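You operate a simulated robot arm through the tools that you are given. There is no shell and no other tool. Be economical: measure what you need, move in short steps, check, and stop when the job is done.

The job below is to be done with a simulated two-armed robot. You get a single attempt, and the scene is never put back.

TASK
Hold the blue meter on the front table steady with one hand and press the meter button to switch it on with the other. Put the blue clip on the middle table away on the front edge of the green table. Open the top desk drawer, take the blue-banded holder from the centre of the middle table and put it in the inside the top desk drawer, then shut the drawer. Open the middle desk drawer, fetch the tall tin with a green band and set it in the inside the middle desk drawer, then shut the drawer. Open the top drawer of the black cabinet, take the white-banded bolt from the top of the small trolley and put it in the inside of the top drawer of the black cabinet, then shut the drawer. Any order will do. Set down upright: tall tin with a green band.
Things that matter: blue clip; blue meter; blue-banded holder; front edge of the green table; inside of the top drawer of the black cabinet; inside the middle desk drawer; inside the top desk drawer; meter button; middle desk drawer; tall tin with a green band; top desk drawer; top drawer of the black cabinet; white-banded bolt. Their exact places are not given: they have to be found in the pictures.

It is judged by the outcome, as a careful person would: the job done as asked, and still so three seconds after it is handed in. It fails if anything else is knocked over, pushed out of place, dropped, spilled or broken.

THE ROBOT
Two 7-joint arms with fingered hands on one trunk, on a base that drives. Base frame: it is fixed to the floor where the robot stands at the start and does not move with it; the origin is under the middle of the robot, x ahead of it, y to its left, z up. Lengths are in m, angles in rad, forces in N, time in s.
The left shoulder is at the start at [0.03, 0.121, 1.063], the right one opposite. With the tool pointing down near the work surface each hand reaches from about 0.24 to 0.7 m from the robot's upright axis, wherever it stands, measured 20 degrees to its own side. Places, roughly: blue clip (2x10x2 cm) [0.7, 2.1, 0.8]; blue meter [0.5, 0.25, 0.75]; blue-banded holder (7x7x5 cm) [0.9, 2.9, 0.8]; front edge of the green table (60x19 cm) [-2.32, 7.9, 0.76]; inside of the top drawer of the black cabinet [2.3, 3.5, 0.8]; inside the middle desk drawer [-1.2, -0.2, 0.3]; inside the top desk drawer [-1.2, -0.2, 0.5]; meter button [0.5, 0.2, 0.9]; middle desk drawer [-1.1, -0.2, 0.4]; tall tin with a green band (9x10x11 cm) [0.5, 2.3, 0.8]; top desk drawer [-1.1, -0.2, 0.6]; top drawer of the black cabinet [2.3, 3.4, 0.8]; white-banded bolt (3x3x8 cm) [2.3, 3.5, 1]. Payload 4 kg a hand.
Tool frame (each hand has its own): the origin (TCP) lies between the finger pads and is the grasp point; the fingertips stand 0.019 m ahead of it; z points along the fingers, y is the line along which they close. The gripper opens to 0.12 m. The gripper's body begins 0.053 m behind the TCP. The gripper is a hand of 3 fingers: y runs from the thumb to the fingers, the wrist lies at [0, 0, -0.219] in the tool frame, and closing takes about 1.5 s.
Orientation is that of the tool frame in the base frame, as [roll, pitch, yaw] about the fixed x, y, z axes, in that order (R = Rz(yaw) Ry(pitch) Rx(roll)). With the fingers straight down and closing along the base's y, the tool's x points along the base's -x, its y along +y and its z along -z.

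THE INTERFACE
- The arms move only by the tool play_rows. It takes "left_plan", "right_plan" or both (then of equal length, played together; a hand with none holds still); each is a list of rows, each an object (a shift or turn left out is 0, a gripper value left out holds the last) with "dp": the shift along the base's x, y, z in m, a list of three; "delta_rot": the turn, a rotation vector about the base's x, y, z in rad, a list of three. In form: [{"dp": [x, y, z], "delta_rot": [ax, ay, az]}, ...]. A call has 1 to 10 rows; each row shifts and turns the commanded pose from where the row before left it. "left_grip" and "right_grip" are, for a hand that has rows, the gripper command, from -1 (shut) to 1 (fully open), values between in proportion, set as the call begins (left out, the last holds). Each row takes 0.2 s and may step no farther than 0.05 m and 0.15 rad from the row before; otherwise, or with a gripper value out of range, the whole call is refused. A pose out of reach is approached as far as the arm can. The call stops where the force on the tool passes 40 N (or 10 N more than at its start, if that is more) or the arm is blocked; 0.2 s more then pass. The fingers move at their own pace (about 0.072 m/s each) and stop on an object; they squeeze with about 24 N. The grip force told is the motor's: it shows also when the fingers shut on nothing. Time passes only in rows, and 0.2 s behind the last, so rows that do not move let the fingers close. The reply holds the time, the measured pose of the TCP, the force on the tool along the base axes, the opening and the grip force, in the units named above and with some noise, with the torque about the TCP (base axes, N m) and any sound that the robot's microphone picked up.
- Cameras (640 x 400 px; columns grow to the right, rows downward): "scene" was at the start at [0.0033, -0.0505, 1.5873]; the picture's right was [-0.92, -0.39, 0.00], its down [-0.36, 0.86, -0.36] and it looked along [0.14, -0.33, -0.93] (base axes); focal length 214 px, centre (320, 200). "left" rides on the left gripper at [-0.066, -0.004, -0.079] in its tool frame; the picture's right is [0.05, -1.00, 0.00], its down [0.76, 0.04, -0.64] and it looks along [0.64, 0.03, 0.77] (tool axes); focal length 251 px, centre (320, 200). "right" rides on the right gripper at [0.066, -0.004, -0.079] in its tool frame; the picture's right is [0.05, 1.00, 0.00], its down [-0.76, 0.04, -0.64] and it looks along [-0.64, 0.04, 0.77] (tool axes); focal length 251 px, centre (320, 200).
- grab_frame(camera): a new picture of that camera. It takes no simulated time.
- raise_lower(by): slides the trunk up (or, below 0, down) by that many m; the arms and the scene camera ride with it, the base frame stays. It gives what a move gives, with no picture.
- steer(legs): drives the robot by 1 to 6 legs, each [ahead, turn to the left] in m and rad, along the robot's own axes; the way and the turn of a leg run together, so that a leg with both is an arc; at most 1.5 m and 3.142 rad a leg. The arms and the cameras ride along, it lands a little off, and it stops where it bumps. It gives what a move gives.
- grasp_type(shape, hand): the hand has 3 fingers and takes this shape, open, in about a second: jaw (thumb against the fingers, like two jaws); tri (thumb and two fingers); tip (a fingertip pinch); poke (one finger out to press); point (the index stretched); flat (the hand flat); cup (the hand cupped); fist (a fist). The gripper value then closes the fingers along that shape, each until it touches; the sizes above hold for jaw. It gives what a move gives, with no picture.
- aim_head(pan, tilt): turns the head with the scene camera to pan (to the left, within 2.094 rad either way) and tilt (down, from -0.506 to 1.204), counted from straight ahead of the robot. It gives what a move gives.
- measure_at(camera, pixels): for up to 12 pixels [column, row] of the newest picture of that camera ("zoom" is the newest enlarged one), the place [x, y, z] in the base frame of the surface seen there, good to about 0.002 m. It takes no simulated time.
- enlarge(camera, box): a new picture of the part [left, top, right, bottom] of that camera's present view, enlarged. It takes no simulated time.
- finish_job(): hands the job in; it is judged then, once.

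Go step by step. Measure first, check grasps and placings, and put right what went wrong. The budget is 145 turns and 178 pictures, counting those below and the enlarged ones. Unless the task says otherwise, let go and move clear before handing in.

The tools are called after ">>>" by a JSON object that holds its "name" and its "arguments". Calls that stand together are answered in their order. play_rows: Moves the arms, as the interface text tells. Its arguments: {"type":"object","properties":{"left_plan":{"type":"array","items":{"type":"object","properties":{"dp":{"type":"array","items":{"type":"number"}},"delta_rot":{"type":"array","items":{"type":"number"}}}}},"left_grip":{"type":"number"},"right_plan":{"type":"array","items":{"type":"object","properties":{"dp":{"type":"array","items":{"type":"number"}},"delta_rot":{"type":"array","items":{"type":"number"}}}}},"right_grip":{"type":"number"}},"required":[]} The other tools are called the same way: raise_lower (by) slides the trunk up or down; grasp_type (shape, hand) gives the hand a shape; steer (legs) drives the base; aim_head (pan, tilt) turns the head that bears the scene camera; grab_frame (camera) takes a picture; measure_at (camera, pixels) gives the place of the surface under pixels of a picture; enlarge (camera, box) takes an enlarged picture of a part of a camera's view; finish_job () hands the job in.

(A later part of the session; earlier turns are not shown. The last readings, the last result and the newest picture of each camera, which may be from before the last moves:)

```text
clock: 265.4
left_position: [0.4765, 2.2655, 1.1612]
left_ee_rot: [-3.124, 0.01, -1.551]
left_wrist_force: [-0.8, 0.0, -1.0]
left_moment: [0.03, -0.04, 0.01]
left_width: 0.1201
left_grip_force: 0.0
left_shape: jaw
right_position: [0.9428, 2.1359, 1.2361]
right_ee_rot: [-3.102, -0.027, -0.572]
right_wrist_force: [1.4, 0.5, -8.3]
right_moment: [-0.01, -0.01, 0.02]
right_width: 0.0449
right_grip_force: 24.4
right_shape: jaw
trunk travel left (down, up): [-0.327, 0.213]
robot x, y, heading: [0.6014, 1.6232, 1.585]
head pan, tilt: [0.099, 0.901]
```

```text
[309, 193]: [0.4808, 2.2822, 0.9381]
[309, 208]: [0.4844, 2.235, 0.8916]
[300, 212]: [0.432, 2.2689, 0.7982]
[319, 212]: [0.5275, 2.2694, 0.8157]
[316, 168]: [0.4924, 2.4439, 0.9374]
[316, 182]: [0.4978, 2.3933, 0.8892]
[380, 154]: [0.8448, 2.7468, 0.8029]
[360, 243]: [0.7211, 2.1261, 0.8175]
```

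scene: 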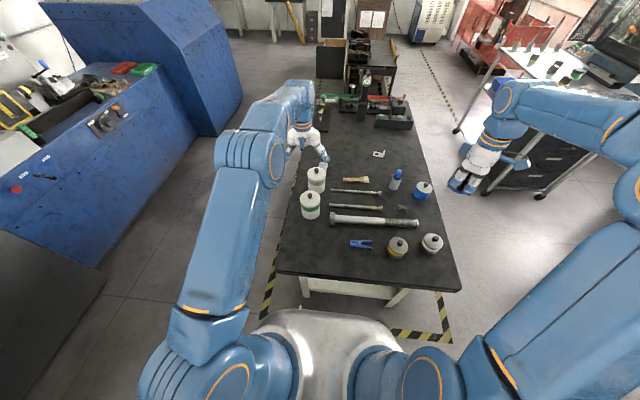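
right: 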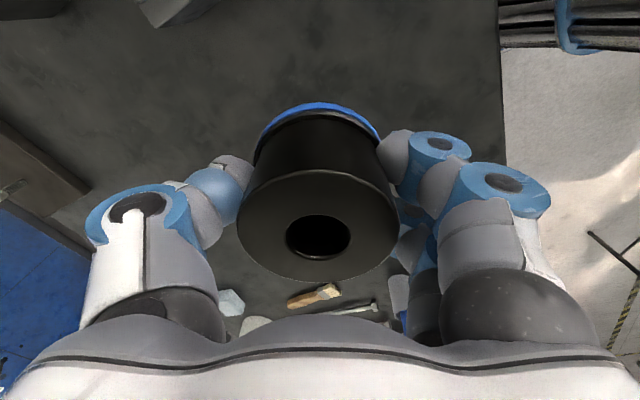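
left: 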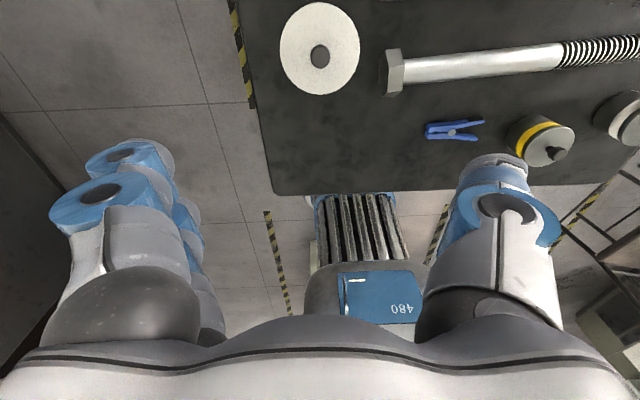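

The green-banded tin is centred at (0.4825, 2.280), rim 0.912, knob top 0.938. Descending to TCP z=0.893 and grasping.

>>> {"name": "play_rows", "arguments": {"left_plan": [{"dp": [0.006, 0.0145, -0.045]}, {"dp": [0, 0, -0.049]}, {"dp": [0, 0, -0.049]}, {"dp": [0, 0, -0.049]}, {"dp": [0, 0, -0.045]}, {"dp": [0, 0, -0.02]}, {"dp": [0, 0, -0.011]}]}}

>>> {"name": "play_rows", "arguments": {"left_plan": [{"dp": [0, 0, 0]}, {"dp": [0, 0, 0]}, {"dp": [0, 0, 0]}, {"dp": [0, 0, 0]}, {"dp": [0, 0, 0]}], "left_grip": -1}}

>>> {"name": "play_rows", "arguments": {"left_plan": [{"dp": [0, 0, 0.03]}, {"dp": [0, 0, 0.045]}, {"dp": [0, 0, 0.045]}, {"dp": [0, 0, 0.045]}]}}

>>> {"name": "grab_frame", "arguments": {"camera": "left"}}

```text
clock: 266.9
left_position: [0.4831, 2.2793, 0.8942]
left_ee_rot: [-3.123, 0.012, -1.549]
left_wrist_force: [0.4, 0.0, 1.5]
left_moment: [-0.04, -0.1, 0.03]
left_width: 0.12
left_grip_force: 0.1
left_shape: jaw
right_position: [0.9435, 2.1345, 1.238]
right_ee_rot: [-3.102, -0.025, -0.571]
right_wrist_force: [0.6, -0.4, -8.2]
right_moment: [-0.03, -0.04, 0.03]
right_width: 0.045
right_grip_force: 23.8
right_shape: jaw
trunk travel left (down, up): [-0.327, 0.213]
robot x, y, heading: [0.6031, 1.6238, 1.584]
head pan, tilt: [0.099, 0.901]
```

```text
clock: 268.1
left_position: [0.4822, 2.2804, 0.8919]
left_ee_rot: [-3.123, 0.009, -1.549]
left_wrist_force: [0.0, 0.0, 0.2]
left_moment: [0.0, 0.02, 0.0]
left_width: 0.081
left_grip_force: 23.7
left_shape: jaw
right_position: [0.944, 2.1352, 1.2367]
right_ee_rot: [-3.101, -0.027, -0.57]
right_wrist_force: [-0.1, -0.4, -8.2]
right_moment: [-0.01, -0.01, -0.02]
right_width: 0.045
right_grip_force: 24.4
right_shape: jaw
trunk travel left (down, up): [-0.327, 0.213]
robot x, y, heading: [0.6011, 1.6268, 1.583]
head pan, tilt: [0.099, 0.901]
heard: snap
```

```text
clock: 269.1
left_position: [0.4842, 2.2794, 1.0578]
left_ee_rot: [-3.123, 0.008, -1.552]
left_wrist_force: [-0.6, -0.5, -6.0]
left_moment: [-0.01, 0.04, 0.01]
left_width: 0.0808
left_grip_force: 24.2
left_shape: jaw
right_position: [0.9437, 2.133, 1.2376]
right_ee_rot: [-3.104, -0.026, -0.574]
right_wrist_force: [0.5, 0.5, -7.4]
right_moment: [-0.03, -0.04, 0.01]
right_width: 0.0449
right_grip_force: 24.4
right_shape: jaw
trunk travel left (down, up): [-0.327, 0.213]
robot x, y, heading: [0.6042, 1.6233, 1.582]
head pan, tilt: [0.099, 0.901]
```

```text
57 pictures are left
```

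left: 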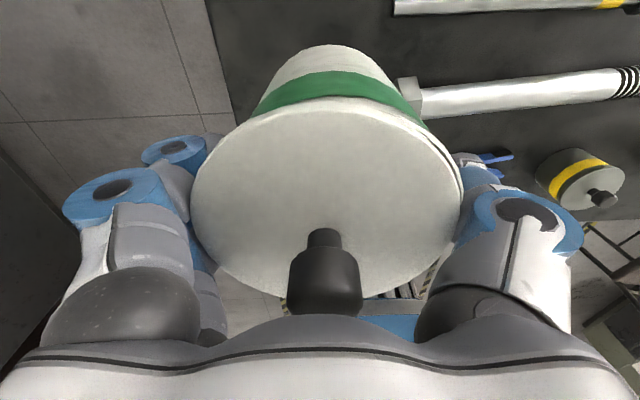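

Tin lifted intact and level (a "snap" was heard on gripping, but nothing looks wrong). I'll retract it and drive both items to the desk.

>>> {"name": "play_rows", "arguments": {"left_plan": [{"dp": [0, 0, 0.045]}, {"dp": [0, -0.03, 0.035]}, {"dp": [0, -0.035, 0.03]}, {"dp": [0, -0.045, 0.015]}, {"dp": [0, -0.045, 0.015]}, {"dp": [0, -0.045, 0]}]}}

>>> {"name": "steer", "arguments": {"legs": [[-0.33, 0]]}}

>>> {"name": "steer", "arguments": {"legs": [[0, 0.52]]}}

>>> {"name": "steer", "arguments": {"legs": [[0, 0.52]]}}

>>> {"name": "steer", "arguments": {"legs": [[0, 0.52]]}}

>>> {"name": "steer", "arguments": {"legs": [[0.92, 0]]}}

>>> {"name": "steer", "arguments": {"legs": [[0, 0.52]]}}

>>> {"name": "steer", "arguments": {"legs": [[0, 0.52]]}}

>>> {"name": "steer", "arguments": {"legs": [[0, 0.52]]}}

```text
clock: 270.6
left_position: [0.4833, 2.0776, 1.1988]
left_ee_rot: [-3.121, 0.012, -1.548]
left_wrist_force: [0.2, -0.1, -5.6]
left_moment: [0.02, 0.02, 0.03]
left_width: 0.0807
left_grip_force: 23.8
left_shape: jaw
right_position: [0.9433, 2.1327, 1.2376]
right_ee_rot: [-3.102, -0.023, -0.572]
right_wrist_force: [0.2, 0.0, -7.5]
right_moment: [0.01, -0.01, -0.03]
right_width: 0.0454
right_grip_force: 24.1
right_shape: jaw
trunk travel left (down, up): [-0.327, 0.213]
robot x, y, heading: [0.6019, 1.6271, 1.583]
head pan, tilt: [0.099, 0.901]
```

```text
clock: 272.7
left_position: [0.4864, 1.7513, 1.1998]
left_ee_rot: [-3.122, 0.009, -1.546]
left_wrist_force: [-0.1, -0.6, -5.2]
left_moment: [0.03, 0.03, 0.0]
left_width: 0.0808
left_grip_force: 23.9
left_shape: jaw
right_position: [0.946, 1.8087, 1.2364]
right_ee_rot: [-3.103, -0.025, -0.568]
right_wrist_force: [-0.5, -0.7, -7.5]
right_moment: [0.0, -0.03, 0.01]
right_width: 0.045
right_grip_force: 24.2
right_shape: jaw
trunk travel left (down, up): [-0.327, 0.213]
robot x, y, heading: [0.6035, 1.2983, 1.586]
head pan, tilt: [0.099, 0.901]
```

```text
clock: 274.6
left_position: [0.2783, 1.632, 1.1982]
left_ee_rot: [-3.123, 0.009, -1.036]
left_wrist_force: [-0.2, -0.6, -5.7]
left_moment: [-0.02, 0.01, 0.02]
left_width: 0.0807
left_grip_force: 24.3
left_shape: jaw
right_position: [0.6514, 1.9064, 1.2373]
right_ee_rot: [-3.1, -0.028, -0.055]
right_wrist_force: [-0.8, 0.0, -8.5]
right_moment: [-0.03, -0.05, -0.01]
right_width: 0.0448
right_grip_force: 24.1
right_shape: jaw
trunk travel left (down, up): [-0.327, 0.213]
robot x, y, heading: [0.6415, 1.3183, 2.105]
head pan, tilt: [0.099, 0.901]
```

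```text
clock: 276.4
left_position: [0.1695, 1.4137, 1.1985]
left_ee_rot: [-3.122, 0.01, -0.518]
left_wrist_force: [-0.4, 0.7, -5.9]
left_moment: [0.0, 0.03, 0.02]
left_width: 0.0792
left_grip_force: 24.2
left_shape: jaw
right_position: [0.356, 1.8366, 1.2364]
right_ee_rot: [-3.104, -0.027, 0.464]
right_wrist_force: [0.1, 0.1, -7.7]
right_moment: [0.03, -0.01, 0.0]
right_width: 0.0443
right_grip_force: 24.3
right_shape: jaw
trunk travel left (down, up): [-0.327, 0.213]
robot x, y, heading: [0.6623, 1.3565, 2.628]
head pan, tilt: [0.099, 0.901]
```

```text
clock: 278.3
left_position: [0.2041, 1.1607, 1.1973]
left_ee_rot: [-3.124, 0.008, 0.004]
left_wrist_force: [0.0, 0.8, -5.2]
left_moment: [-0.01, 0.01, -0.01]
left_width: 0.0789
left_grip_force: 23.9
left_shape: jaw
right_position: [0.1594, 1.6218, 1.2357]
right_ee_rot: [-3.104, -0.026, 0.983]
right_wrist_force: [0.8, 0.7, -8.3]
right_moment: [0.02, 0.01, -0.01]
right_width: 0.045
right_grip_force: 24.1
right_shape: jaw
trunk travel left (down, up): [-0.327, 0.213]
robot x, y, heading: [0.6601, 1.3984, 3.134]
head pan, tilt: [0.099, 0.901]
```

```text
clock: 283.1
left_position: [-0.7195, 1.1704, 1.1983]
left_ee_rot: [-3.122, 0.01, 0.001]
left_wrist_force: [0.4, 0.2, -6.1]
left_moment: [-0.06, 0.01, 0.01]
left_width: 0.0787
left_grip_force: 24.1
left_shape: jaw
right_position: [-0.764, 1.6305, 1.2356]
right_ee_rot: [-3.103, -0.025, 0.979]
right_wrist_force: [0.4, 0.5, -8.5]
right_moment: [0.04, -0.02, 0.05]
right_width: 0.0447
right_grip_force: 23.8
right_shape: jaw
trunk travel left (down, up): [-0.327, 0.213]
robot x, y, heading: [-0.2594, 1.4061, 3.128]
head pan, tilt: [0.099, 0.901]
```

```text
clock: 285.0
left_position: [-0.5399, 0.9755, 1.1988]
left_ee_rot: [-3.122, 0.007, 0.516]
left_wrist_force: [-0.7, -0.4, -6.2]
left_moment: [-0.03, 0.04, -0.06]
left_width: 0.0785
left_grip_force: 23.4
left_shape: jaw
right_position: [-0.8069, 1.3554, 1.2369]
right_ee_rot: [-3.103, -0.027, 1.494]
right_wrist_force: [-0.6, -0.6, -8.1]
right_moment: [0.03, 0.03, 0.06]
right_width: 0.0451
right_grip_force: 24.0
right_shape: jaw
trunk travel left (down, up): [-0.327, 0.213]
robot x, y, heading: [-0.282, 1.4418, -2.635]
head pan, tilt: [0.099, 0.901]
```

```text
clock: 286.9
left_position: [-0.2761, 0.9079, 1.1978]
left_ee_rot: [-3.122, 0.009, 1.035]
left_wrist_force: [0.2, -0.1, -6.5]
left_moment: [-0.07, 0.0, 0.0]
left_width: 0.0792
left_grip_force: 23.5
left_shape: jaw
right_position: [-0.695, 1.1053, 1.2377]
right_ee_rot: [-3.102, -0.025, 2.012]
right_wrist_force: [0.5, -0.2, -8.2]
right_moment: [0.04, -0.01, 0.0]
right_width: 0.0449
right_grip_force: 24.3
right_shape: jaw
trunk travel left (down, up): [-0.327, 0.213]
robot x, y, heading: [-0.3186, 1.4632, -2.109]
head pan, tilt: [0.099, 0.901]
```

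```text
clock: 288.8
left_position: [-0.0043, 1.0023, 1.1987]
left_ee_rot: [-3.121, 0.009, 1.558]
left_wrist_force: [0.2, -0.1, -5.6]
left_moment: [-0.02, -0.02, 0.03]
left_width: 0.0792
left_grip_force: 24.0
left_shape: jaw
right_position: [-0.4671, 0.9646, 1.2368]
right_ee_rot: [-3.104, -0.026, 2.532]
right_wrist_force: [-0.7, -0.6, -7.9]
right_moment: [-0.03, -0.01, 0.0]
right_width: 0.045
right_grip_force: 24.5
right_shape: jaw
trunk travel left (down, up): [-0.327, 0.213]
robot x, y, heading: [-0.3605, 1.4612, -1.603]
head pan, tilt: [0.099, 0.901]
```

Next, straight south to the desk and turn to face the open drawer.

>>> {"name": "steer", "arguments": {"legs": [[0, 0.07]]}}

>>> {"name": "steer", "arguments": {"legs": [[1.46, 0]]}}

>>> {"name": "steer", "arguments": {"legs": [[0, -0.54]]}}

>>> {"name": "steer", "arguments": {"legs": [[0, -0.54]]}}

>>> {"name": "steer", "arguments": {"legs": [[0, -0.53]]}}

>>> {"name": "aim_head", "arguments": {"pan": 0.0, "tilt": 0.95}}

>>> {"name": "grab_frame", "arguments": {"camera": "scene"}}

```text
clock: 289.6
left_position: [0.0263, 1.0272, 1.1968]
left_ee_rot: [-3.122, 0.007, 1.627]
left_wrist_force: [-0.5, -0.2, -5.4]
left_moment: [0.01, -0.07, 0.02]
left_width: 0.0791
left_grip_force: 24.3
left_shape: jaw
right_position: [-0.4314, 0.9578, 1.2365]
right_ee_rot: [-3.103, -0.028, 2.601]
right_wrist_force: [-0.1, 0.4, -7.9]
right_moment: [0.04, 0.0, 0.03]
right_width: 0.045
right_grip_force: 24.7
right_shape: jaw
trunk travel left (down, up): [-0.327, 0.213]
robot x, y, heading: [-0.3695, 1.4622, -1.536]
head pan, tilt: [0.099, 0.901]
```

```text
clock: 296.9
left_position: [0.084, -0.4306, 1.1982]
left_ee_rot: [-3.122, 0.007, 1.627]
left_wrist_force: [-0.1, 0.2, -5.7]
left_moment: [0.02, -0.06, 0.03]
left_width: 0.079
left_grip_force: 24.3
left_shape: jaw
right_position: [-0.3757, -0.5021, 1.2376]
right_ee_rot: [-3.103, -0.027, 2.604]
right_wrist_force: [0.4, -0.2, -8.7]
right_moment: [0.02, 0.03, -0.02]
right_width: 0.045
right_grip_force: 24.2
right_shape: jaw
trunk travel left (down, up): [-0.327, 0.213]
robot x, y, heading: [-0.3139, 0.0096, -1.532]
head pan, tilt: [0.099, 0.901]
```

```text
clock: 298.8
left_position: [-0.1964, -0.5685, 1.1978]
left_ee_rot: [-3.123, 0.005, 1.088]
left_wrist_force: [-0.3, 0.1, -6.3]
left_moment: [-0.01, 0.01, -0.02]
left_width: 0.0789
left_grip_force: 24.3
left_shape: jaw
right_position: [-0.6262, -0.394, 1.2362]
right_ee_rot: [-3.105, -0.026, 2.067]
right_wrist_force: [-0.7, 0.1, -8.6]
right_moment: [0.03, -0.02, -0.01]
right_width: 0.045
right_grip_force: 23.8
right_shape: jaw
trunk travel left (down, up): [-0.327, 0.213]
robot x, y, heading: [-0.2733, -0.0162, -2.075]
head pan, tilt: [0.099, 0.901]
```

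```text
clock: 300.7
left_position: [-0.4914, -0.5332, 1.198]
left_ee_rot: [-3.12, 0.007, 0.556]
left_wrist_force: [0.2, -1.0, -6.9]
left_moment: [-0.03, -0.02, -0.01]
left_width: 0.0791
left_grip_force: 23.8
left_shape: jaw
right_position: [-0.7716, -0.164, 1.2365]
right_ee_rot: [-3.103, -0.029, 1.532]
right_wrist_force: [-0.4, 0.6, -7.4]
right_moment: [0.03, 0.02, 0.02]
right_width: 0.0443
right_grip_force: 24.2
right_shape: jaw
trunk travel left (down, up): [-0.327, 0.213]
robot x, y, heading: [-0.2507, -0.0552, -2.611]
head pan, tilt: [0.099, 0.901]
```

```text
clock: 302.6
left_position: [-0.7031, -0.3445, 1.1972]
left_ee_rot: [-3.12, 0.007, 0.021]
left_wrist_force: [0.2, 0.1, -5.3]
left_moment: [-0.07, -0.02, -0.02]
left_width: 0.079
left_grip_force: 24.6
left_shape: jaw
right_position: [-0.7565, 0.1156, 1.2361]
right_ee_rot: [-3.106, -0.027, 0.998]
right_wrist_force: [0.5, 1.1, -6.9]
right_moment: [0.05, -0.06, 0.0]
right_width: 0.0431
right_grip_force: 24.2
right_shape: jaw
trunk travel left (down, up): [-0.327, 0.213]
robot x, y, heading: [-0.2511, -0.0968, -3.137]
head pan, tilt: [0.099, 0.901]
```

```text
clock: 303.2
left_position: [-0.7014, -0.3415, 1.198]
left_ee_rot: [-3.125, 0.007, 0.021]
left_wrist_force: [-0.2, 0.4, -4.5]
left_moment: [-0.05, -0.02, 0.02]
left_width: 0.0792
left_grip_force: 23.9
left_shape: jaw
right_position: [-0.7558, 0.1204, 1.2355]
right_ee_rot: [-3.107, -0.027, 0.997]
right_wrist_force: [-0.1, 1.0, -8.8]
right_moment: [0.05, -0.06, 0.0]
right_width: 0.0418
right_grip_force: 23.6
right_shape: jaw
trunk travel left (down, up): [-0.327, 0.213]
robot x, y, heading: [-0.2521, -0.0942, -3.131]
head pan, tilt: [0.0, 0.949]
```

```text
56 pictures are left
```

scene: 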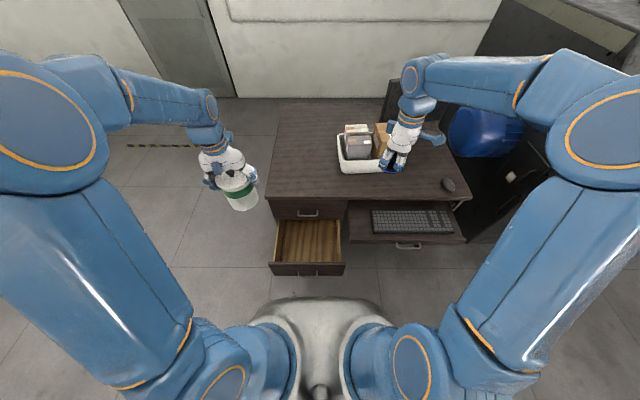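

The tin hangs well and the drawer is still open. The right grip width is creeping down, so I'll check the holder while lowering the trunk.

>>> {"name": "grab_frame", "arguments": {"camera": "right"}}

>>> {"name": "raise_lower", "arguments": {"by": -0.3}}

>>> {"name": "play_rows", "arguments": {"left_plan": [{"dp": [-0.03, 0.03, 0]}, {"dp": [-0.03, 0.03, 0]}, {"dp": [-0.03, 0.03, 0]}, {"dp": [-0.03, 0.03, 0]}, {"dp": [-0.023, 0.03, 0]}]}}

>>> {"name": "grab_frame", "arguments": {"camera": "scene"}}

```text
55 pictures are left
```

right: 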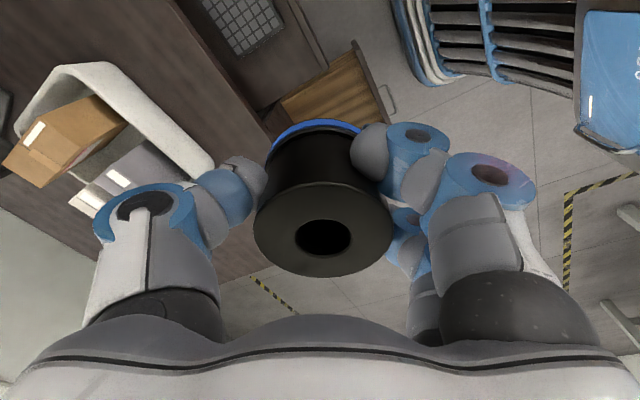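

```text
clock: 306.2
left_position: [-0.701, -0.3438, 0.8971]
left_ee_rot: [-3.121, 0.007, 0.019]
left_wrist_force: [-0.4, 0.1, -5.8]
left_moment: [-0.02, -0.02, 0.01]
left_width: 0.0792
left_grip_force: 23.9
left_shape: jaw
right_position: [-0.7548, 0.116, 0.9368]
right_ee_rot: [-3.105, -0.028, 0.997]
right_wrist_force: [-0.8, 0.4, -7.3]
right_moment: [0.12, -0.03, 0.0]
right_width: 0.0416
right_grip_force: 24.1
right_shape: jaw
trunk travel left (down, up): [-0.027, 0.513]
robot x, y, heading: [-0.2529, -0.0952, -3.13]
head pan, tilt: [0.0, 0.949]
```

```text
clock: 307.4
left_position: [-0.8447, -0.1922, 0.897]
left_ee_rot: [-3.121, 0.006, 0.02]
left_wrist_force: [-0.3, 0.1, -6.7]
left_moment: [-0.02, -0.01, -0.03]
left_width: 0.0792
left_grip_force: 23.9
left_shape: jaw
right_position: [-0.756, 0.1165, 0.9366]
right_ee_rot: [-3.107, -0.029, 0.996]
right_wrist_force: [0.2, 0.5, -7.4]
right_moment: [0.07, -0.06, 0.03]
right_width: 0.0418
right_grip_force: 24.1
right_shape: jaw
trunk travel left (down, up): [-0.027, 0.513]
robot x, y, heading: [-0.2525, -0.0983, -3.13]
head pan, tilt: [0.0, 0.949]
```

```text
54 pictures are left
```

scene: 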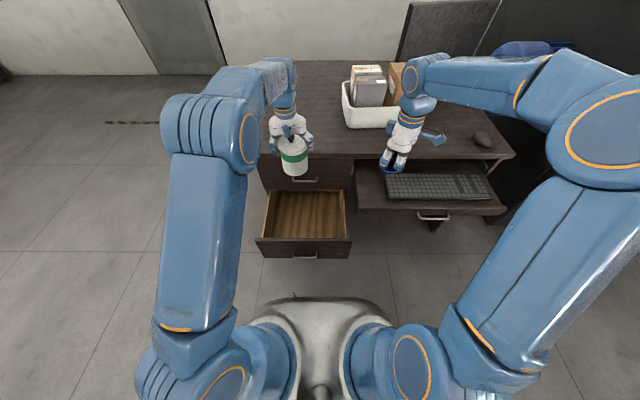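

Tin is over the drawer with clear margins. Lowering it in.

>>> {"name": "play_rows", "arguments": {"left_plan": [{"dp": [0.005, 0, -0.048]}, {"dp": [0, 0, -0.048]}, {"dp": [0, 0, -0.048]}, {"dp": [0, 0, -0.048]}, {"dp": [0, 0, -0.048]}, {"dp": [0, 0, -0.048]}, {"dp": [0, 0, -0.048]}, {"dp": [0, 0, -0.048]}, {"dp": [0, 0, -0.045]}, {"dp": [0, 0, -0.03]}]}}

>>> {"name": "grab_frame", "arguments": {"camera": "scene"}}

```text
clock: 309.6
left_position: [-0.8391, -0.1942, 0.4383]
left_ee_rot: [-3.122, 0.007, 0.02]
left_wrist_force: [-1.1, 0.0, -4.5]
left_moment: [-0.01, -0.02, -0.03]
left_width: 0.0792
left_grip_force: 23.9
left_shape: jaw
right_position: [-0.7562, 0.1174, 0.9352]
right_ee_rot: [-3.105, -0.027, 0.998]
right_wrist_force: [-0.2, -0.1, -7.7]
right_moment: [0.09, -0.07, 0.0]
right_width: 0.0417
right_grip_force: 23.8
right_shape: jaw
trunk travel left (down, up): [-0.027, 0.513]
robot x, y, heading: [-0.2535, -0.0928, -3.131]
head pan, tilt: [0.0, 0.949]
```

```text
53 pictures are left
```

scene: 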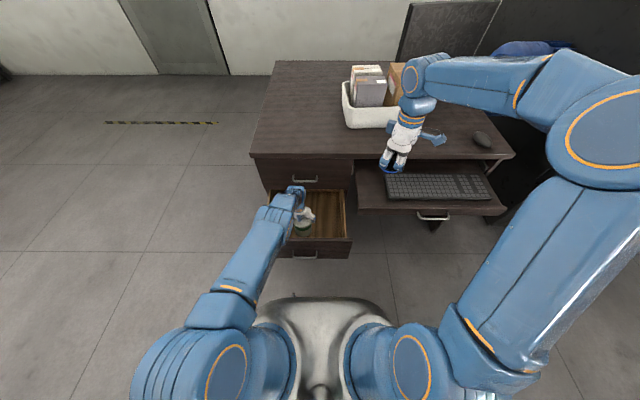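

>>> {"name": "play_rows", "arguments": {"left_plan": [{"dp": [0, 0, -0.015]}, {"dp": [0, 0, -0.007]}, {"dp": [0, 0, -0.004]}, {"dp": [0, 0, -0.003]}]}}

```text
clock: 310.6
left_position: [-0.835, -0.192, 0.4209]
left_ee_rot: [-3.122, 0.006, 0.021]
left_wrist_force: [-0.8, 0.3, -5.3]
left_moment: [-0.02, 0.02, -0.01]
left_width: 0.0793
left_grip_force: 24.1
left_shape: jaw
left hand out of reach, approached as far as the arm can: row 2, 4
right_position: [-0.7562, 0.1165, 0.9367]
right_ee_rot: [-3.105, -0.028, 0.996]
right_wrist_force: [0.0, -0.1, -8.0]
right_moment: [0.08, -0.07, 0.01]
right_width: 0.0417
right_grip_force: 24.2
right_shape: jaw
trunk travel left (down, up): [-0.027, 0.513]
robot x, y, heading: [-0.2555, -0.0953, -3.134]
head pan, tilt: [0.0, 0.949]
```

The arm is at its limit; I'll use the last trunk travel to set it down.

>>> {"name": "raise_lower", "arguments": {"by": -0.011}}

>>> {"name": "grab_frame", "arguments": {"camera": "left"}}

```text
clock: 311.2
left_position: [-0.8349, -0.1925, 0.4096]
left_ee_rot: [-3.123, 0.006, 0.02]
left_wrist_force: [-0.3, 0.9, -5.6]
left_moment: [-0.03, 0.0, 0.0]
left_width: 0.0793
left_grip_force: 23.6
left_shape: jaw
right_position: [-0.7548, 0.1167, 0.9257]
right_ee_rot: [-3.105, -0.029, 0.997]
right_wrist_force: [0.3, -1.2, -6.4]
right_moment: [0.08, -0.05, 0.0]
right_width: 0.0418
right_grip_force: 23.7
right_shape: jaw
trunk travel left (down, up): [-0.016, 0.524]
robot x, y, heading: [-0.2515, -0.0932, -3.139]
head pan, tilt: [0.0, 0.949]
```

```text
52 pictures are left
```

left: 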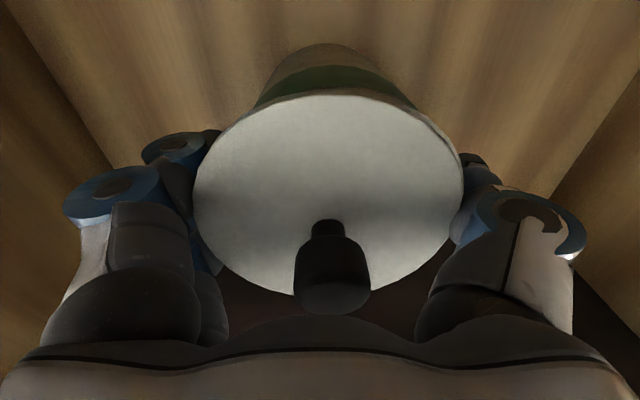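

>>> {"name": "raise_lower", "arguments": {"by": -0.006}}

```text
clock: 311.8
left_position: [-0.8373, -0.1927, 0.4083]
left_ee_rot: [-3.122, 0.012, 0.021]
left_wrist_force: [-0.9, -3.2, 18.3]
left_moment: [0.33, 0.03, 0.05]
left_width: 0.0785
left_grip_force: 24.1
left_shape: jaw
right_position: [-0.7544, 0.1167, 0.9189]
right_ee_rot: [-3.103, -0.027, 0.996]
right_wrist_force: [-0.1, -0.4, -8.0]
right_moment: [0.06, -0.02, -0.02]
right_width: 0.0421
right_grip_force: 24.1
right_shape: jaw
trunk travel left (down, up): [-0.01, 0.53]
robot x, y, heading: [-0.2539, -0.097, -3.132]
head pan, tilt: [0.0, 0.949]
```

The tin rests on the floor. Release and lift straight up.

>>> {"name": "play_rows", "arguments": {"left_plan": [{"dp": [0, 0, 0]}, {"dp": [0, 0, 0]}, {"dp": [0, 0, 0]}, {"dp": [0, 0, 0]}], "left_grip": 1}}

>>> {"name": "play_rows", "arguments": {"left_plan": [{"dp": [0, 0, 0.03]}, {"dp": [0, 0, 0.04]}, {"dp": [0, 0, 0.045]}, {"dp": [0, 0, 0.045]}, {"dp": [0, 0, 0.045]}, {"dp": [0, 0, 0.045]}, {"dp": [0, 0, 0.045]}, {"dp": [0, 0, 0.045]}, {"dp": [0.02, -0.02, 0.03]}, {"dp": [0.03, -0.03, 0.02]}]}}

>>> {"name": "grab_frame", "arguments": {"camera": "scene"}}

```text
clock: 312.8
left_position: [-0.8333, -0.1929, 0.4041]
left_ee_rot: [-3.123, 0.005, 0.022]
left_wrist_force: [1.1, 1.6, 3.8]
left_moment: [0.13, 0.03, 0.01]
left_width: 0.1198
left_grip_force: 0.0
left_shape: jaw
right_position: [-0.7562, 0.1171, 0.92]
right_ee_rot: [-3.104, -0.027, 0.996]
right_wrist_force: [0.7, -0.8, -6.9]
right_moment: [0.06, -0.04, -0.03]
right_width: 0.0417
right_grip_force: 24.0
right_shape: jaw
trunk travel left (down, up): [-0.01, 0.53]
robot x, y, heading: [-0.2539, -0.0983, -3.138]
head pan, tilt: [0.0, 0.949]
```

```text
clock: 315.0
left_position: [-0.7835, -0.2414, 0.7962]
left_ee_rot: [-3.124, 0.007, 0.019]
left_wrist_force: [0.1, 0.2, 0.0]
left_moment: [0.0, 0.02, -0.01]
left_width: 0.12
left_grip_force: 0.1
left_shape: jaw
right_position: [-0.7544, 0.1168, 0.9211]
right_ee_rot: [-3.103, -0.029, 0.998]
right_wrist_force: [0.5, -0.6, -8.3]
right_moment: [0.05, -0.01, 0.01]
right_width: 0.0416
right_grip_force: 24.0
right_shape: jaw
trunk travel left (down, up): [-0.01, 0.53]
robot x, y, heading: [-0.2532, -0.0926, -3.133]
head pan, tilt: [0.0, 0.949]
```

```text
51 pictures are left
```

scene: 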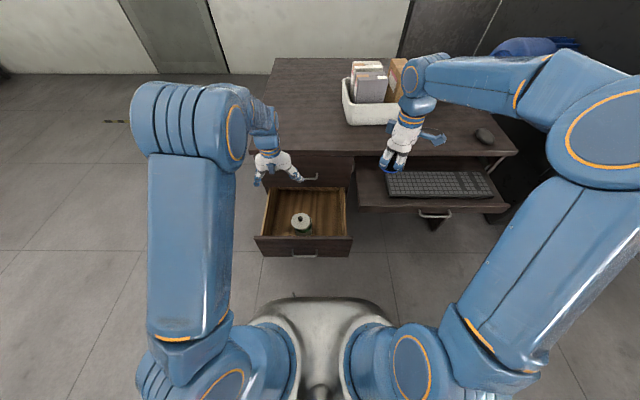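

The tin stands upright in the drawer. Now I'll back off and set the left hand level and rolled again, to push this drawer shut and then open the top one.

>>> {"name": "steer", "arguments": {"legs": [[-0.2, 0]]}}

>>> {"name": "play_rows", "arguments": {"left_plan": [{"delta_rot": [0, 0, -0.14]}, {"delta_rot": [0, 0, -0.14]}, {"delta_rot": [0, 0, -0.14]}, {"dp": [0, 0, -0.01], "delta_rot": [0.057, 0.134, 0]}, {"dp": [0, 0, -0.01], "delta_rot": [0.057, 0.134, 0]}, {"dp": [0, 0, -0.015], "delta_rot": [0.057, 0.134, 0]}, {"dp": [0, 0, -0.015], "delta_rot": [0.057, 0.134, 0]}, {"dp": [0, 0, -0.02], "delta_rot": [0.057, 0.134, 0]}, {"dp": [0, 0, -0.02], "delta_rot": [0.057, 0.134, 0]}], "left_grip": 0.7}}

>>> {"name": "play_rows", "arguments": {"left_plan": [{"dp": [0, 0, -0.02], "delta_rot": [0.057, 0.134, 0]}, {"dp": [0, 0, -0.02], "delta_rot": [0.057, 0.134, 0]}, {"dp": [0, 0, -0.02], "delta_rot": [0.057, 0.134, 0]}]}}

>>> {"name": "play_rows", "arguments": {"left_plan": [{"dp": [0.005, 0.005, -0.02], "delta_rot": [0.1335, -0.057, 0.039]}, {"dp": [0.005, 0.005, -0.02], "delta_rot": [0.1335, -0.057, 0.039]}, {"dp": [0.005, 0.005, -0.02], "delta_rot": [0.1335, -0.057, 0.039]}, {"dp": [0.005, 0.005, -0.02], "delta_rot": [0.1335, -0.057, 0.039]}, {"dp": [0, 0, -0.02], "delta_rot": [0.1335, -0.057, 0.039]}, {"dp": [0, 0, -0.02], "delta_rot": [0.1335, -0.057, 0.039]}, {"dp": [0, 0, -0.02], "delta_rot": [0.1335, -0.057, 0.039]}, {"dp": [0, 0, -0.02], "delta_rot": [0.1335, -0.057, 0.039]}, {"dp": [0, 0, -0.01], "delta_rot": [0.1335, -0.057, 0.039]}, {"dp": [0, 0, -0.01], "delta_rot": [0.1335, -0.057, 0.039]}]}}

>>> {"name": "grab_frame", "arguments": {"camera": "left"}}

```text
clock: 316.6
left_position: [-0.5833, -0.2395, 0.7953]
left_ee_rot: [-3.123, 0.009, 0.021]
left_wrist_force: [0.8, 0.8, 1.3]
left_moment: [-0.02, 0.03, -0.02]
left_width: 0.1199
left_grip_force: 0.1
left_shape: jaw
right_position: [-0.5548, 0.1192, 0.9204]
right_ee_rot: [-3.104, -0.027, 0.996]
right_wrist_force: [-0.1, 0.5, -8.2]
right_moment: [0.08, -0.01, -0.03]
right_width: 0.042
right_grip_force: 24.1
right_shape: jaw
trunk travel left (down, up): [-0.01, 0.53]
robot x, y, heading: [-0.0539, -0.0923, -3.133]
head pan, tilt: [0.0, 0.949]
```

```text
clock: 318.6
left_position: [-0.5842, -0.2409, 0.7048]
left_ee_rot: [-3.118, 0.884, -0.397]
left_wrist_force: [-0.5, -0.1, 0.0]
left_moment: [0.03, 0.01, 0.02]
left_width: 0.1026
left_grip_force: 0.1
left_shape: jaw
right_position: [-0.5549, 0.1184, 0.9203]
right_ee_rot: [-3.106, -0.027, 0.996]
right_wrist_force: [-0.4, 0.2, -7.9]
right_moment: [0.12, -0.05, 0.01]
right_width: 0.0419
right_grip_force: 24.3
right_shape: jaw
trunk travel left (down, up): [-0.01, 0.53]
robot x, y, heading: [-0.0507, -0.0937, -3.133]
head pan, tilt: [0.0, 0.949]
```

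```text
clock: 319.4
left_position: [-0.5848, -0.2402, 0.6448]
left_ee_rot: [-3.108, 1.321, -0.389]
left_wrist_force: [0.1, 0.1, 0.3]
left_moment: [0.03, 0.02, -0.03]
left_width: 0.1021
left_grip_force: 0.2
left_shape: jaw
right_position: [-0.5551, 0.1181, 0.9189]
right_ee_rot: [-3.108, -0.028, 0.997]
right_wrist_force: [0.3, 1.3, -8.1]
right_moment: [0.09, -0.05, -0.03]
right_width: 0.0417
right_grip_force: 23.6
right_shape: jaw
trunk travel left (down, up): [-0.01, 0.53]
robot x, y, heading: [-0.0543, -0.096, -3.133]
head pan, tilt: [0.0, 0.949]
```

```text
clock: 321.6
left_position: [-0.5642, -0.2207, 0.4656]
left_ee_rot: [-1.815, 0.064, 1.161]
left_wrist_force: [1.0, 0.0, -0.6]
left_moment: [-0.01, -0.01, 0.0]
left_width: 0.1021
left_grip_force: 0.1
left_shape: jaw
right_position: [-0.5551, 0.1183, 0.9196]
right_ee_rot: [-3.106, -0.028, 0.997]
right_wrist_force: [1.4, -1.7, -7.6]
right_moment: [0.1, -0.05, -0.01]
right_width: 0.042
right_grip_force: 24.1
right_shape: jaw
trunk travel left (down, up): [-0.01, 0.53]
robot x, y, heading: [-0.0517, -0.0923, -3.134]
head pan, tilt: [0.0, 0.949]
```

```text
50 pictures are left
```

left: 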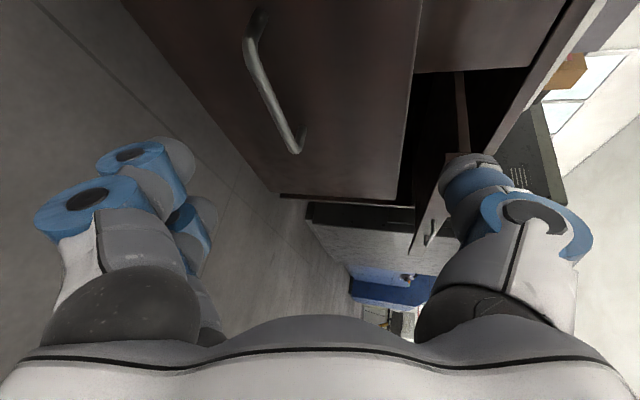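

>>> {"name": "play_rows", "arguments": {"left_plan": [{"dp": [0, 0, -0.03]}, {"dp": [0, 0.005, -0.025]}, {"dp": [-0.03, 0.01, 0]}, {"dp": [-0.03, 0.01, 0]}]}}

>>> {"name": "grab_frame", "arguments": {"camera": "left"}}

>>> {"name": "measure_at", "arguments": {"camera": "left", "pixels": [[315, 190], [300, 160], [290, 120], [305, 210], [320, 220], [280, 150]]}}

```text
clock: 322.6
left_position: [-0.6237, -0.1965, 0.4103]
left_ee_rot: [-1.815, 0.063, 1.161]
left_wrist_force: [-0.6, -0.3, -0.1]
left_moment: [0.0, 0.0, 0.0]
left_width: 0.1021
left_grip_force: 0.1
left_shape: jaw
right_position: [-0.5558, 0.119, 0.9186]
right_ee_rot: [-3.105, -0.028, 0.997]
right_wrist_force: [0.3, -0.3, -8.5]
right_moment: [0.07, -0.02, 0.0]
right_width: 0.0418
right_grip_force: 23.4
right_shape: jaw
trunk travel left (down, up): [-0.01, 0.53]
robot x, y, heading: [-0.0498, -0.0961, -3.13]
head pan, tilt: [0.0, 0.949]
```

```text
49 pictures are left
```

left: 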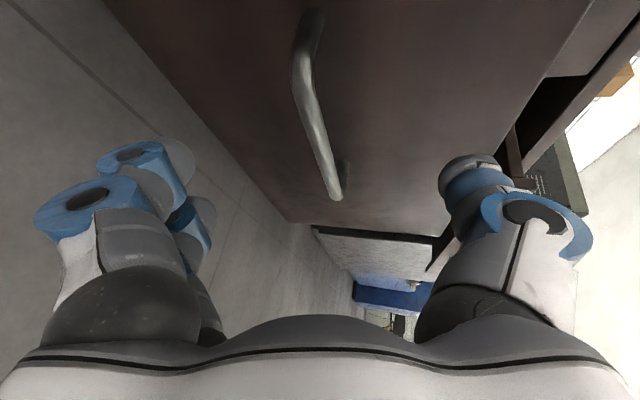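

```text
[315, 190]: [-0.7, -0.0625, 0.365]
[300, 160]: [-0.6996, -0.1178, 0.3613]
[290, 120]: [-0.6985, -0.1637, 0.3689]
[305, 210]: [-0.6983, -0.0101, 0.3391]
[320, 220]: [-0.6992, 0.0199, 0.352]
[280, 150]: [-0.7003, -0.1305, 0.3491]
```

Aligned. Move onto the bar, grip, and push the drawer shut by driving forward.

>>> {"name": "play_rows", "arguments": {"left_plan": [{"dp": [-0.017, 0.006, 0]}, {"dp": [-0.016, 0.006, 0]}, {"dp": [0, 0, 0]}]}}

>>> {"name": "play_rows", "arguments": {"left_plan": [{"dp": [0, 0, 0]}, {"dp": [0, 0, 0]}, {"dp": [0, 0, 0]}, {"dp": [0, 0, 0]}, {"dp": [0, 0, 0]}, {"dp": [0, 0, 0]}, {"dp": [0, 0, 0]}], "left_grip": -1}}

>>> {"name": "steer", "arguments": {"legs": [[0.27, 0]]}}

>>> {"name": "grab_frame", "arguments": {"camera": "scene"}}

```text
clock: 323.4
left_position: [-0.6578, -0.1835, 0.4103]
left_ee_rot: [-1.814, 0.066, 1.16]
left_wrist_force: [-1.3, 0.9, 0.2]
left_moment: [0.01, 0.0, -0.02]
left_width: 0.1022
left_grip_force: 0.0
left_shape: jaw
right_position: [-0.5543, 0.1192, 0.9204]
right_ee_rot: [-3.104, -0.029, 0.999]
right_wrist_force: [-0.1, -0.1, -7.7]
right_moment: [0.11, -0.02, -0.03]
right_width: 0.042
right_grip_force: 23.9
right_shape: jaw
trunk travel left (down, up): [-0.01, 0.53]
robot x, y, heading: [-0.0499, -0.0931, -3.134]
head pan, tilt: [0.0, 0.949]
```

```text
clock: 324.9
left_position: [-0.6565, -0.1817, 0.4097]
left_ee_rot: [-1.815, 0.065, 1.16]
left_wrist_force: [-1.0, 0.9, -1.5]
left_moment: [0.05, -0.03, -0.07]
left_width: 0.0038
left_grip_force: 24.2
left_shape: jaw
right_position: [-0.5548, 0.1179, 0.9193]
right_ee_rot: [-3.105, -0.028, 0.994]
right_wrist_force: [0.2, 0.4, -9.2]
right_moment: [0.08, -0.01, 0.01]
right_width: 0.0421
right_grip_force: 24.0
right_shape: jaw
trunk travel left (down, up): [-0.01, 0.53]
robot x, y, heading: [-0.052, -0.0953, -3.129]
head pan, tilt: [0.0, 0.949]
```

```text
clock: 326.9
left_position: [-0.9279, -0.1851, 0.4098]
left_ee_rot: [-1.814, 0.066, 1.161]
left_wrist_force: [-2.3, 16.2, -1.1]
left_moment: [0.14, 0.04, -0.15]
left_width: 0.0037
left_grip_force: 24.3
left_shape: jaw
right_position: [-0.8255, 0.1149, 0.9199]
right_ee_rot: [-3.105, -0.025, 1.0]
right_wrist_force: [0.3, -0.4, -8.2]
right_moment: [0.09, -0.06, 0.01]
right_width: 0.042
right_grip_force: 23.7
right_shape: jaw
trunk travel left (down, up): [-0.01, 0.53]
robot x, y, heading: [-0.3245, -0.0978, -3.129]
head pan, tilt: [0.0, 0.949]
```

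```text
48 pictures are left
```

scene: 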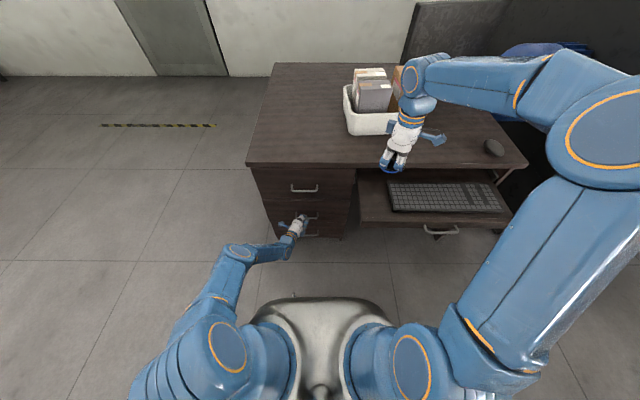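

Nearly shut (about 5 mm left). A final nudge, then release and move up to the top handle.

>>> {"name": "steer", "arguments": {"legs": [[0.012, 0]]}}

>>> {"name": "play_rows", "arguments": {"left_plan": [{"dp": [0, 0, 0]}, {"dp": [0, 0, 0]}, {"dp": [0, 0, 0]}, {"dp": [0, 0, 0]}], "left_grip": 0.7}}

>>> {"name": "play_rows", "arguments": {"left_plan": [{"dp": [0.03, -0.013, 0.008]}, {"dp": [0.03, -0.013, 0.008]}, {"dp": [0.03, -0.01, 0.02]}, {"dp": [0, 0, 0.045]}, {"dp": [0, 0, 0.045]}, {"dp": [0, 0, 0.045]}, {"dp": [0, 0, 0.045]}]}}

>>> {"name": "grab_frame", "arguments": {"camera": "left"}}

>>> {"name": "grab_frame", "arguments": {"camera": "scene"}}

```text
clock: 327.6
left_position: [-0.9375, -0.1856, 0.4086]
left_ee_rot: [-1.815, 0.062, 1.158]
left_wrist_force: [11.4, 4.2, 1.5]
left_moment: [-0.02, -0.13, -0.2]
left_width: 0.0042
left_grip_force: 23.7
left_shape: jaw
right_position: [-0.8371, 0.1148, 0.9196]
right_ee_rot: [-3.104, -0.028, 1.0]
right_wrist_force: [0.0, -0.5, -7.6]
right_moment: [0.06, -0.03, 0.01]
right_width: 0.0419
right_grip_force: 24.4
right_shape: jaw
trunk travel left (down, up): [-0.01, 0.53]
robot x, y, heading: [-0.3359, -0.101, -3.131]
head pan, tilt: [0.0, 0.949]
```

```text
clock: 328.6
left_position: [-0.9373, -0.1854, 0.4083]
left_ee_rot: [-1.816, 0.063, 1.158]
left_wrist_force: [1.3, 0.0, 0.1]
left_moment: [-0.02, 0.04, 0.02]
left_width: 0.1019
left_grip_force: 0.1
left_shape: jaw
right_position: [-0.8383, 0.1143, 0.9205]
right_ee_rot: [-3.105, -0.027, 1.0]
right_wrist_force: [-0.3, -0.4, -8.1]
right_moment: [0.06, -0.03, -0.01]
right_width: 0.0419
right_grip_force: 24.0
right_shape: jaw
trunk travel left (down, up): [-0.01, 0.53]
robot x, y, heading: [-0.3406, -0.0949, -3.126]
head pan, tilt: [0.0, 0.949]
```

```text
clock: 330.2
left_position: [-0.8482, -0.2198, 0.6274]
left_ee_rot: [-1.816, 0.063, 1.159]
left_wrist_force: [0.2, -1.3, -0.2]
left_moment: [0.05, 0.0, -0.03]
left_width: 0.1022
left_grip_force: 0.1
left_shape: jaw
right_position: [-0.838, 0.1156, 0.9208]
right_ee_rot: [-3.105, -0.029, 0.998]
right_wrist_force: [0.5, -0.2, -8.0]
right_moment: [0.06, -0.05, 0.02]
right_width: 0.0419
right_grip_force: 24.3
right_shape: jaw
trunk travel left (down, up): [-0.01, 0.53]
robot x, y, heading: [-0.3343, -0.0972, -3.134]
head pan, tilt: [0.0, 0.949]
```

```text
47 pictures are left
```

left: 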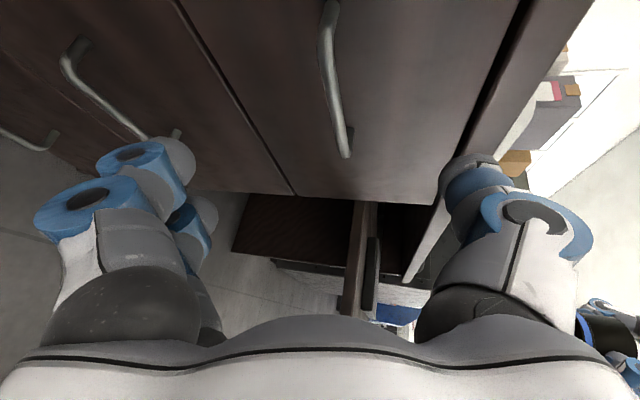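

```text
46 pictures are left
```

scene: 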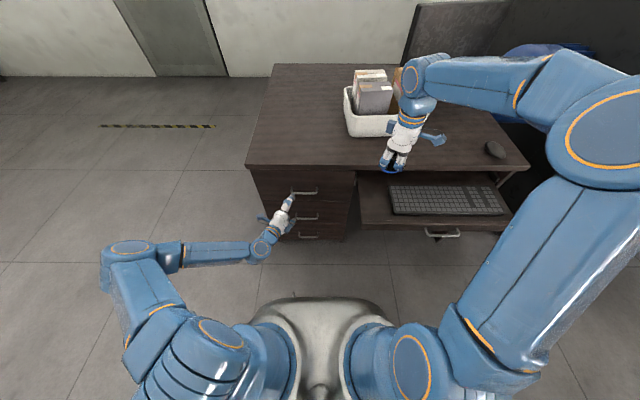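

The middle drawer is shut. Now grip the top handle and pull.

>>> {"name": "play_rows", "arguments": {"left_plan": [{"dp": [-0.03, 0.012, -0.004]}, {"dp": [-0.03, 0.012, -0.004]}, {"dp": [-0.028, 0.011, -0.004]}, {"dp": [0, 0, 0]}]}}

>>> {"name": "grab_frame", "arguments": {"camera": "left"}}

>>> {"name": "play_rows", "arguments": {"left_plan": [{"dp": [0, 0, 0]}, {"dp": [0, 0, 0]}, {"dp": [0, 0, 0]}, {"dp": [0, 0, 0]}, {"dp": [0, 0, 0]}, {"dp": [0, 0, 0]}, {"dp": [0, 0, 0]}], "left_grip": -1}}

>>> {"name": "steer", "arguments": {"legs": [[-0.26, 0]]}}

>>> {"name": "grab_frame", "arguments": {"camera": "scene"}}

```text
clock: 331.2
left_position: [-0.9369, -0.1849, 0.6144]
left_ee_rot: [-1.816, 0.062, 1.159]
left_wrist_force: [-0.2, -0.4, 0.0]
left_moment: [0.02, 0.01, 0.02]
left_width: 0.1019
left_grip_force: 0.0
left_shape: jaw
right_position: [-0.8375, 0.1146, 0.9187]
right_ee_rot: [-3.105, -0.029, 1.0]
right_wrist_force: [-0.2, 0.0, -7.3]
right_moment: [0.09, -0.05, -0.01]
right_width: 0.0417
right_grip_force: 23.9
right_shape: jaw
trunk travel left (down, up): [-0.01, 0.53]
robot x, y, heading: [-0.3338, -0.0985, -3.133]
head pan, tilt: [0.0, 0.949]
```

```text
45 pictures are left
```

left: 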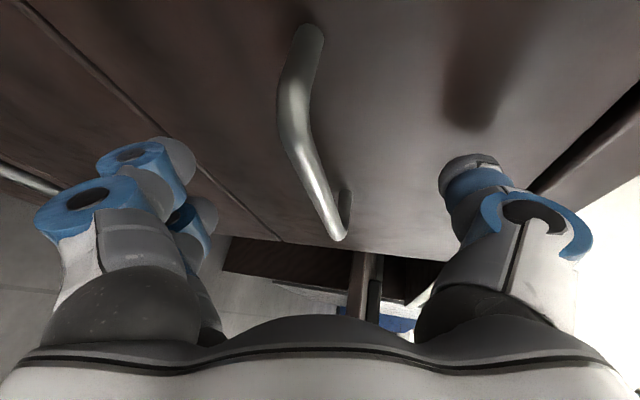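

```text
clock: 332.8
left_position: [-0.9372, -0.1854, 0.6136]
left_ee_rot: [-1.816, 0.064, 1.158]
left_wrist_force: [-1.2, 0.3, -2.7]
left_moment: [0.0, -0.04, -0.1]
left_width: 0.0041
left_grip_force: 24.4
left_shape: jaw
right_position: [-0.8391, 0.1151, 0.9198]
right_ee_rot: [-3.105, -0.026, 0.999]
right_wrist_force: [-0.1, -0.1, -8.7]
right_moment: [0.08, -0.04, 0.01]
right_width: 0.0419
right_grip_force: 23.8
right_shape: jaw
trunk travel left (down, up): [-0.01, 0.53]
robot x, y, heading: [-0.3348, -0.0995, -3.129]
head pan, tilt: [0.0, 0.949]
```

```text
clock: 334.7
left_position: [-0.6766, -0.184, 0.6138]
left_ee_rot: [-1.816, 0.062, 1.159]
left_wrist_force: [2.9, -14.4, -1.6]
left_moment: [0.01, -0.04, -0.03]
left_width: 0.004
left_grip_force: 24.3
left_shape: jaw
right_position: [-0.5769, 0.1175, 0.919]
right_ee_rot: [-3.106, -0.028, 0.998]
right_wrist_force: [-0.4, 0.1, -7.7]
right_moment: [0.07, -0.07, -0.02]
right_width: 0.0419
right_grip_force: 23.8
right_shape: jaw
trunk travel left (down, up): [-0.01, 0.53]
robot x, y, heading: [-0.0747, -0.0956, -3.128]
head pan, tilt: [0.0, 0.949]
```

```text
44 pictures are left
```

scene: 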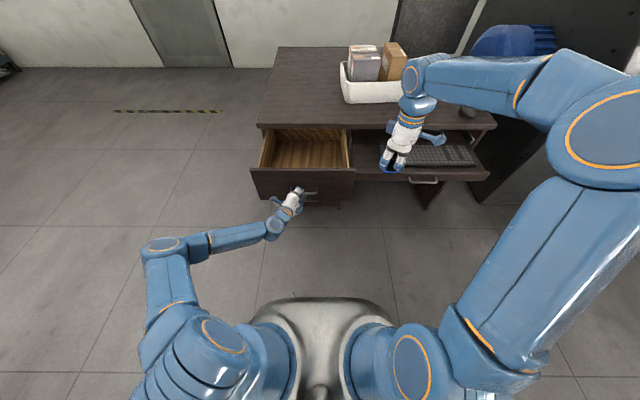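

Top drawer open. I'll measure its interior, release the handle, move the left hand aside, and drive in closer for the right hand to place the holder.

>>> {"name": "measure_at", "arguments": {"camera": "scene", "pixels": [[305, 155], [270, 150], [340, 150], [305, 169], [255, 169], [350, 169], [280, 160], [330, 160]]}}

>>> {"name": "play_rows", "arguments": {"left_plan": [{"dp": [0, 0, 0]}, {"dp": [0, 0, 0]}, {"dp": [0, 0, 0]}, {"dp": [0, 0, 0]}], "left_grip": 0.7}}

>>> {"name": "play_rows", "arguments": {"left_plan": [{"dp": [0.03, -0.013, 0.008]}, {"dp": [0.03, -0.013, 0.008]}, {"dp": [0.03, -0.013, 0.008]}, {"dp": [0, -0.04, 0.02]}, {"dp": [0, -0.04, 0.02]}, {"dp": [0, -0.04, 0.02]}, {"dp": [0, -0.04, 0.02]}, {"dp": [0, -0.04, 0.02]}, {"dp": [0, -0.04, 0.02]}]}}

>>> {"name": "steer", "arguments": {"legs": [[0.17, 0]]}}

>>> {"name": "grab_frame", "arguments": {"camera": "scene"}}

```text
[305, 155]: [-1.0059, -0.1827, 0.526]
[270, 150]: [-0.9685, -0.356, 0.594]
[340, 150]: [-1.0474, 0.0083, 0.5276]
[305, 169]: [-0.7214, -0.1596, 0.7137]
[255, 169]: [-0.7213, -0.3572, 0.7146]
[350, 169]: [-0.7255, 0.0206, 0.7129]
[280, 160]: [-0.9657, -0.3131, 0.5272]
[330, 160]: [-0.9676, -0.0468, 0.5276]
```

```text
clock: 335.7
left_position: [-0.6772, -0.1831, 0.613]
left_ee_rot: [-1.818, 0.064, 1.159]
left_wrist_force: [0.3, 0.9, -0.5]
left_moment: [-0.02, -0.01, -0.01]
left_width: 0.1016
left_grip_force: 0.0
left_shape: jaw
right_position: [-0.5769, 0.1175, 0.9204]
right_ee_rot: [-3.106, -0.027, 0.998]
right_wrist_force: [-0.9, 0.3, -8.4]
right_moment: [0.04, -0.06, -0.02]
right_width: 0.042
right_grip_force: 23.7
right_shape: jaw
trunk travel left (down, up): [-0.01, 0.53]
robot x, y, heading: [-0.0751, -0.0918, -3.129]
head pan, tilt: [0.0, 0.949]
```

```text
clock: 337.7
left_position: [-0.5874, -0.4629, 0.7573]
left_ee_rot: [-1.815, 0.063, 1.16]
left_wrist_force: [-1.0, -0.2, 0.0]
left_moment: [-0.03, 0.0, -0.01]
left_width: 0.1018
left_grip_force: 0.1
left_shape: jaw
right_position: [-0.5765, 0.1179, 0.9211]
right_ee_rot: [-3.105, -0.028, 0.999]
right_wrist_force: [0.3, -0.1, -7.1]
right_moment: [0.1, -0.03, -0.02]
right_width: 0.0415
right_grip_force: 23.7
right_shape: jaw
trunk travel left (down, up): [-0.01, 0.53]
robot x, y, heading: [-0.0739, -0.0934, -3.128]
head pan, tilt: [0.0, 0.949]
```

```text
clock: 339.1
left_position: [-0.7589, -0.4628, 0.7568]
left_ee_rot: [-1.817, 0.063, 1.157]
left_wrist_force: [0.0, -0.3, 0.4]
left_moment: [0.0, 0.0, -0.03]
left_width: 0.102
left_grip_force: 0.0
left_shape: jaw
right_position: [-0.7489, 0.1161, 0.9184]
right_ee_rot: [-3.107, -0.028, 0.998]
right_wrist_force: [0.4, 0.3, -8.3]
right_moment: [0.07, -0.04, 0.01]
right_width: 0.0421
right_grip_force: 24.1
right_shape: jaw
trunk travel left (down, up): [-0.01, 0.53]
robot x, y, heading: [-0.2446, -0.0962, -3.132]
head pan, tilt: [0.0, 0.949]
```

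```text
43 pictures are left
```

scene: 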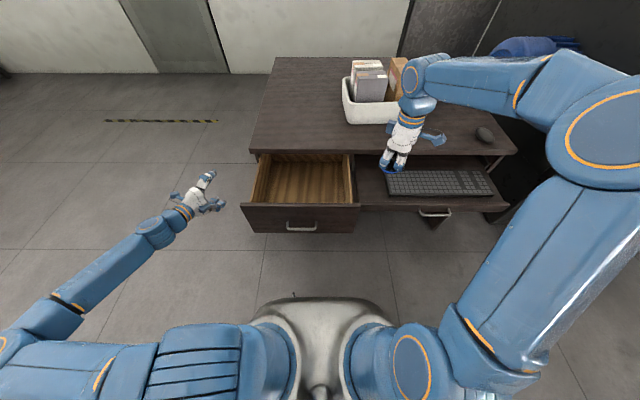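

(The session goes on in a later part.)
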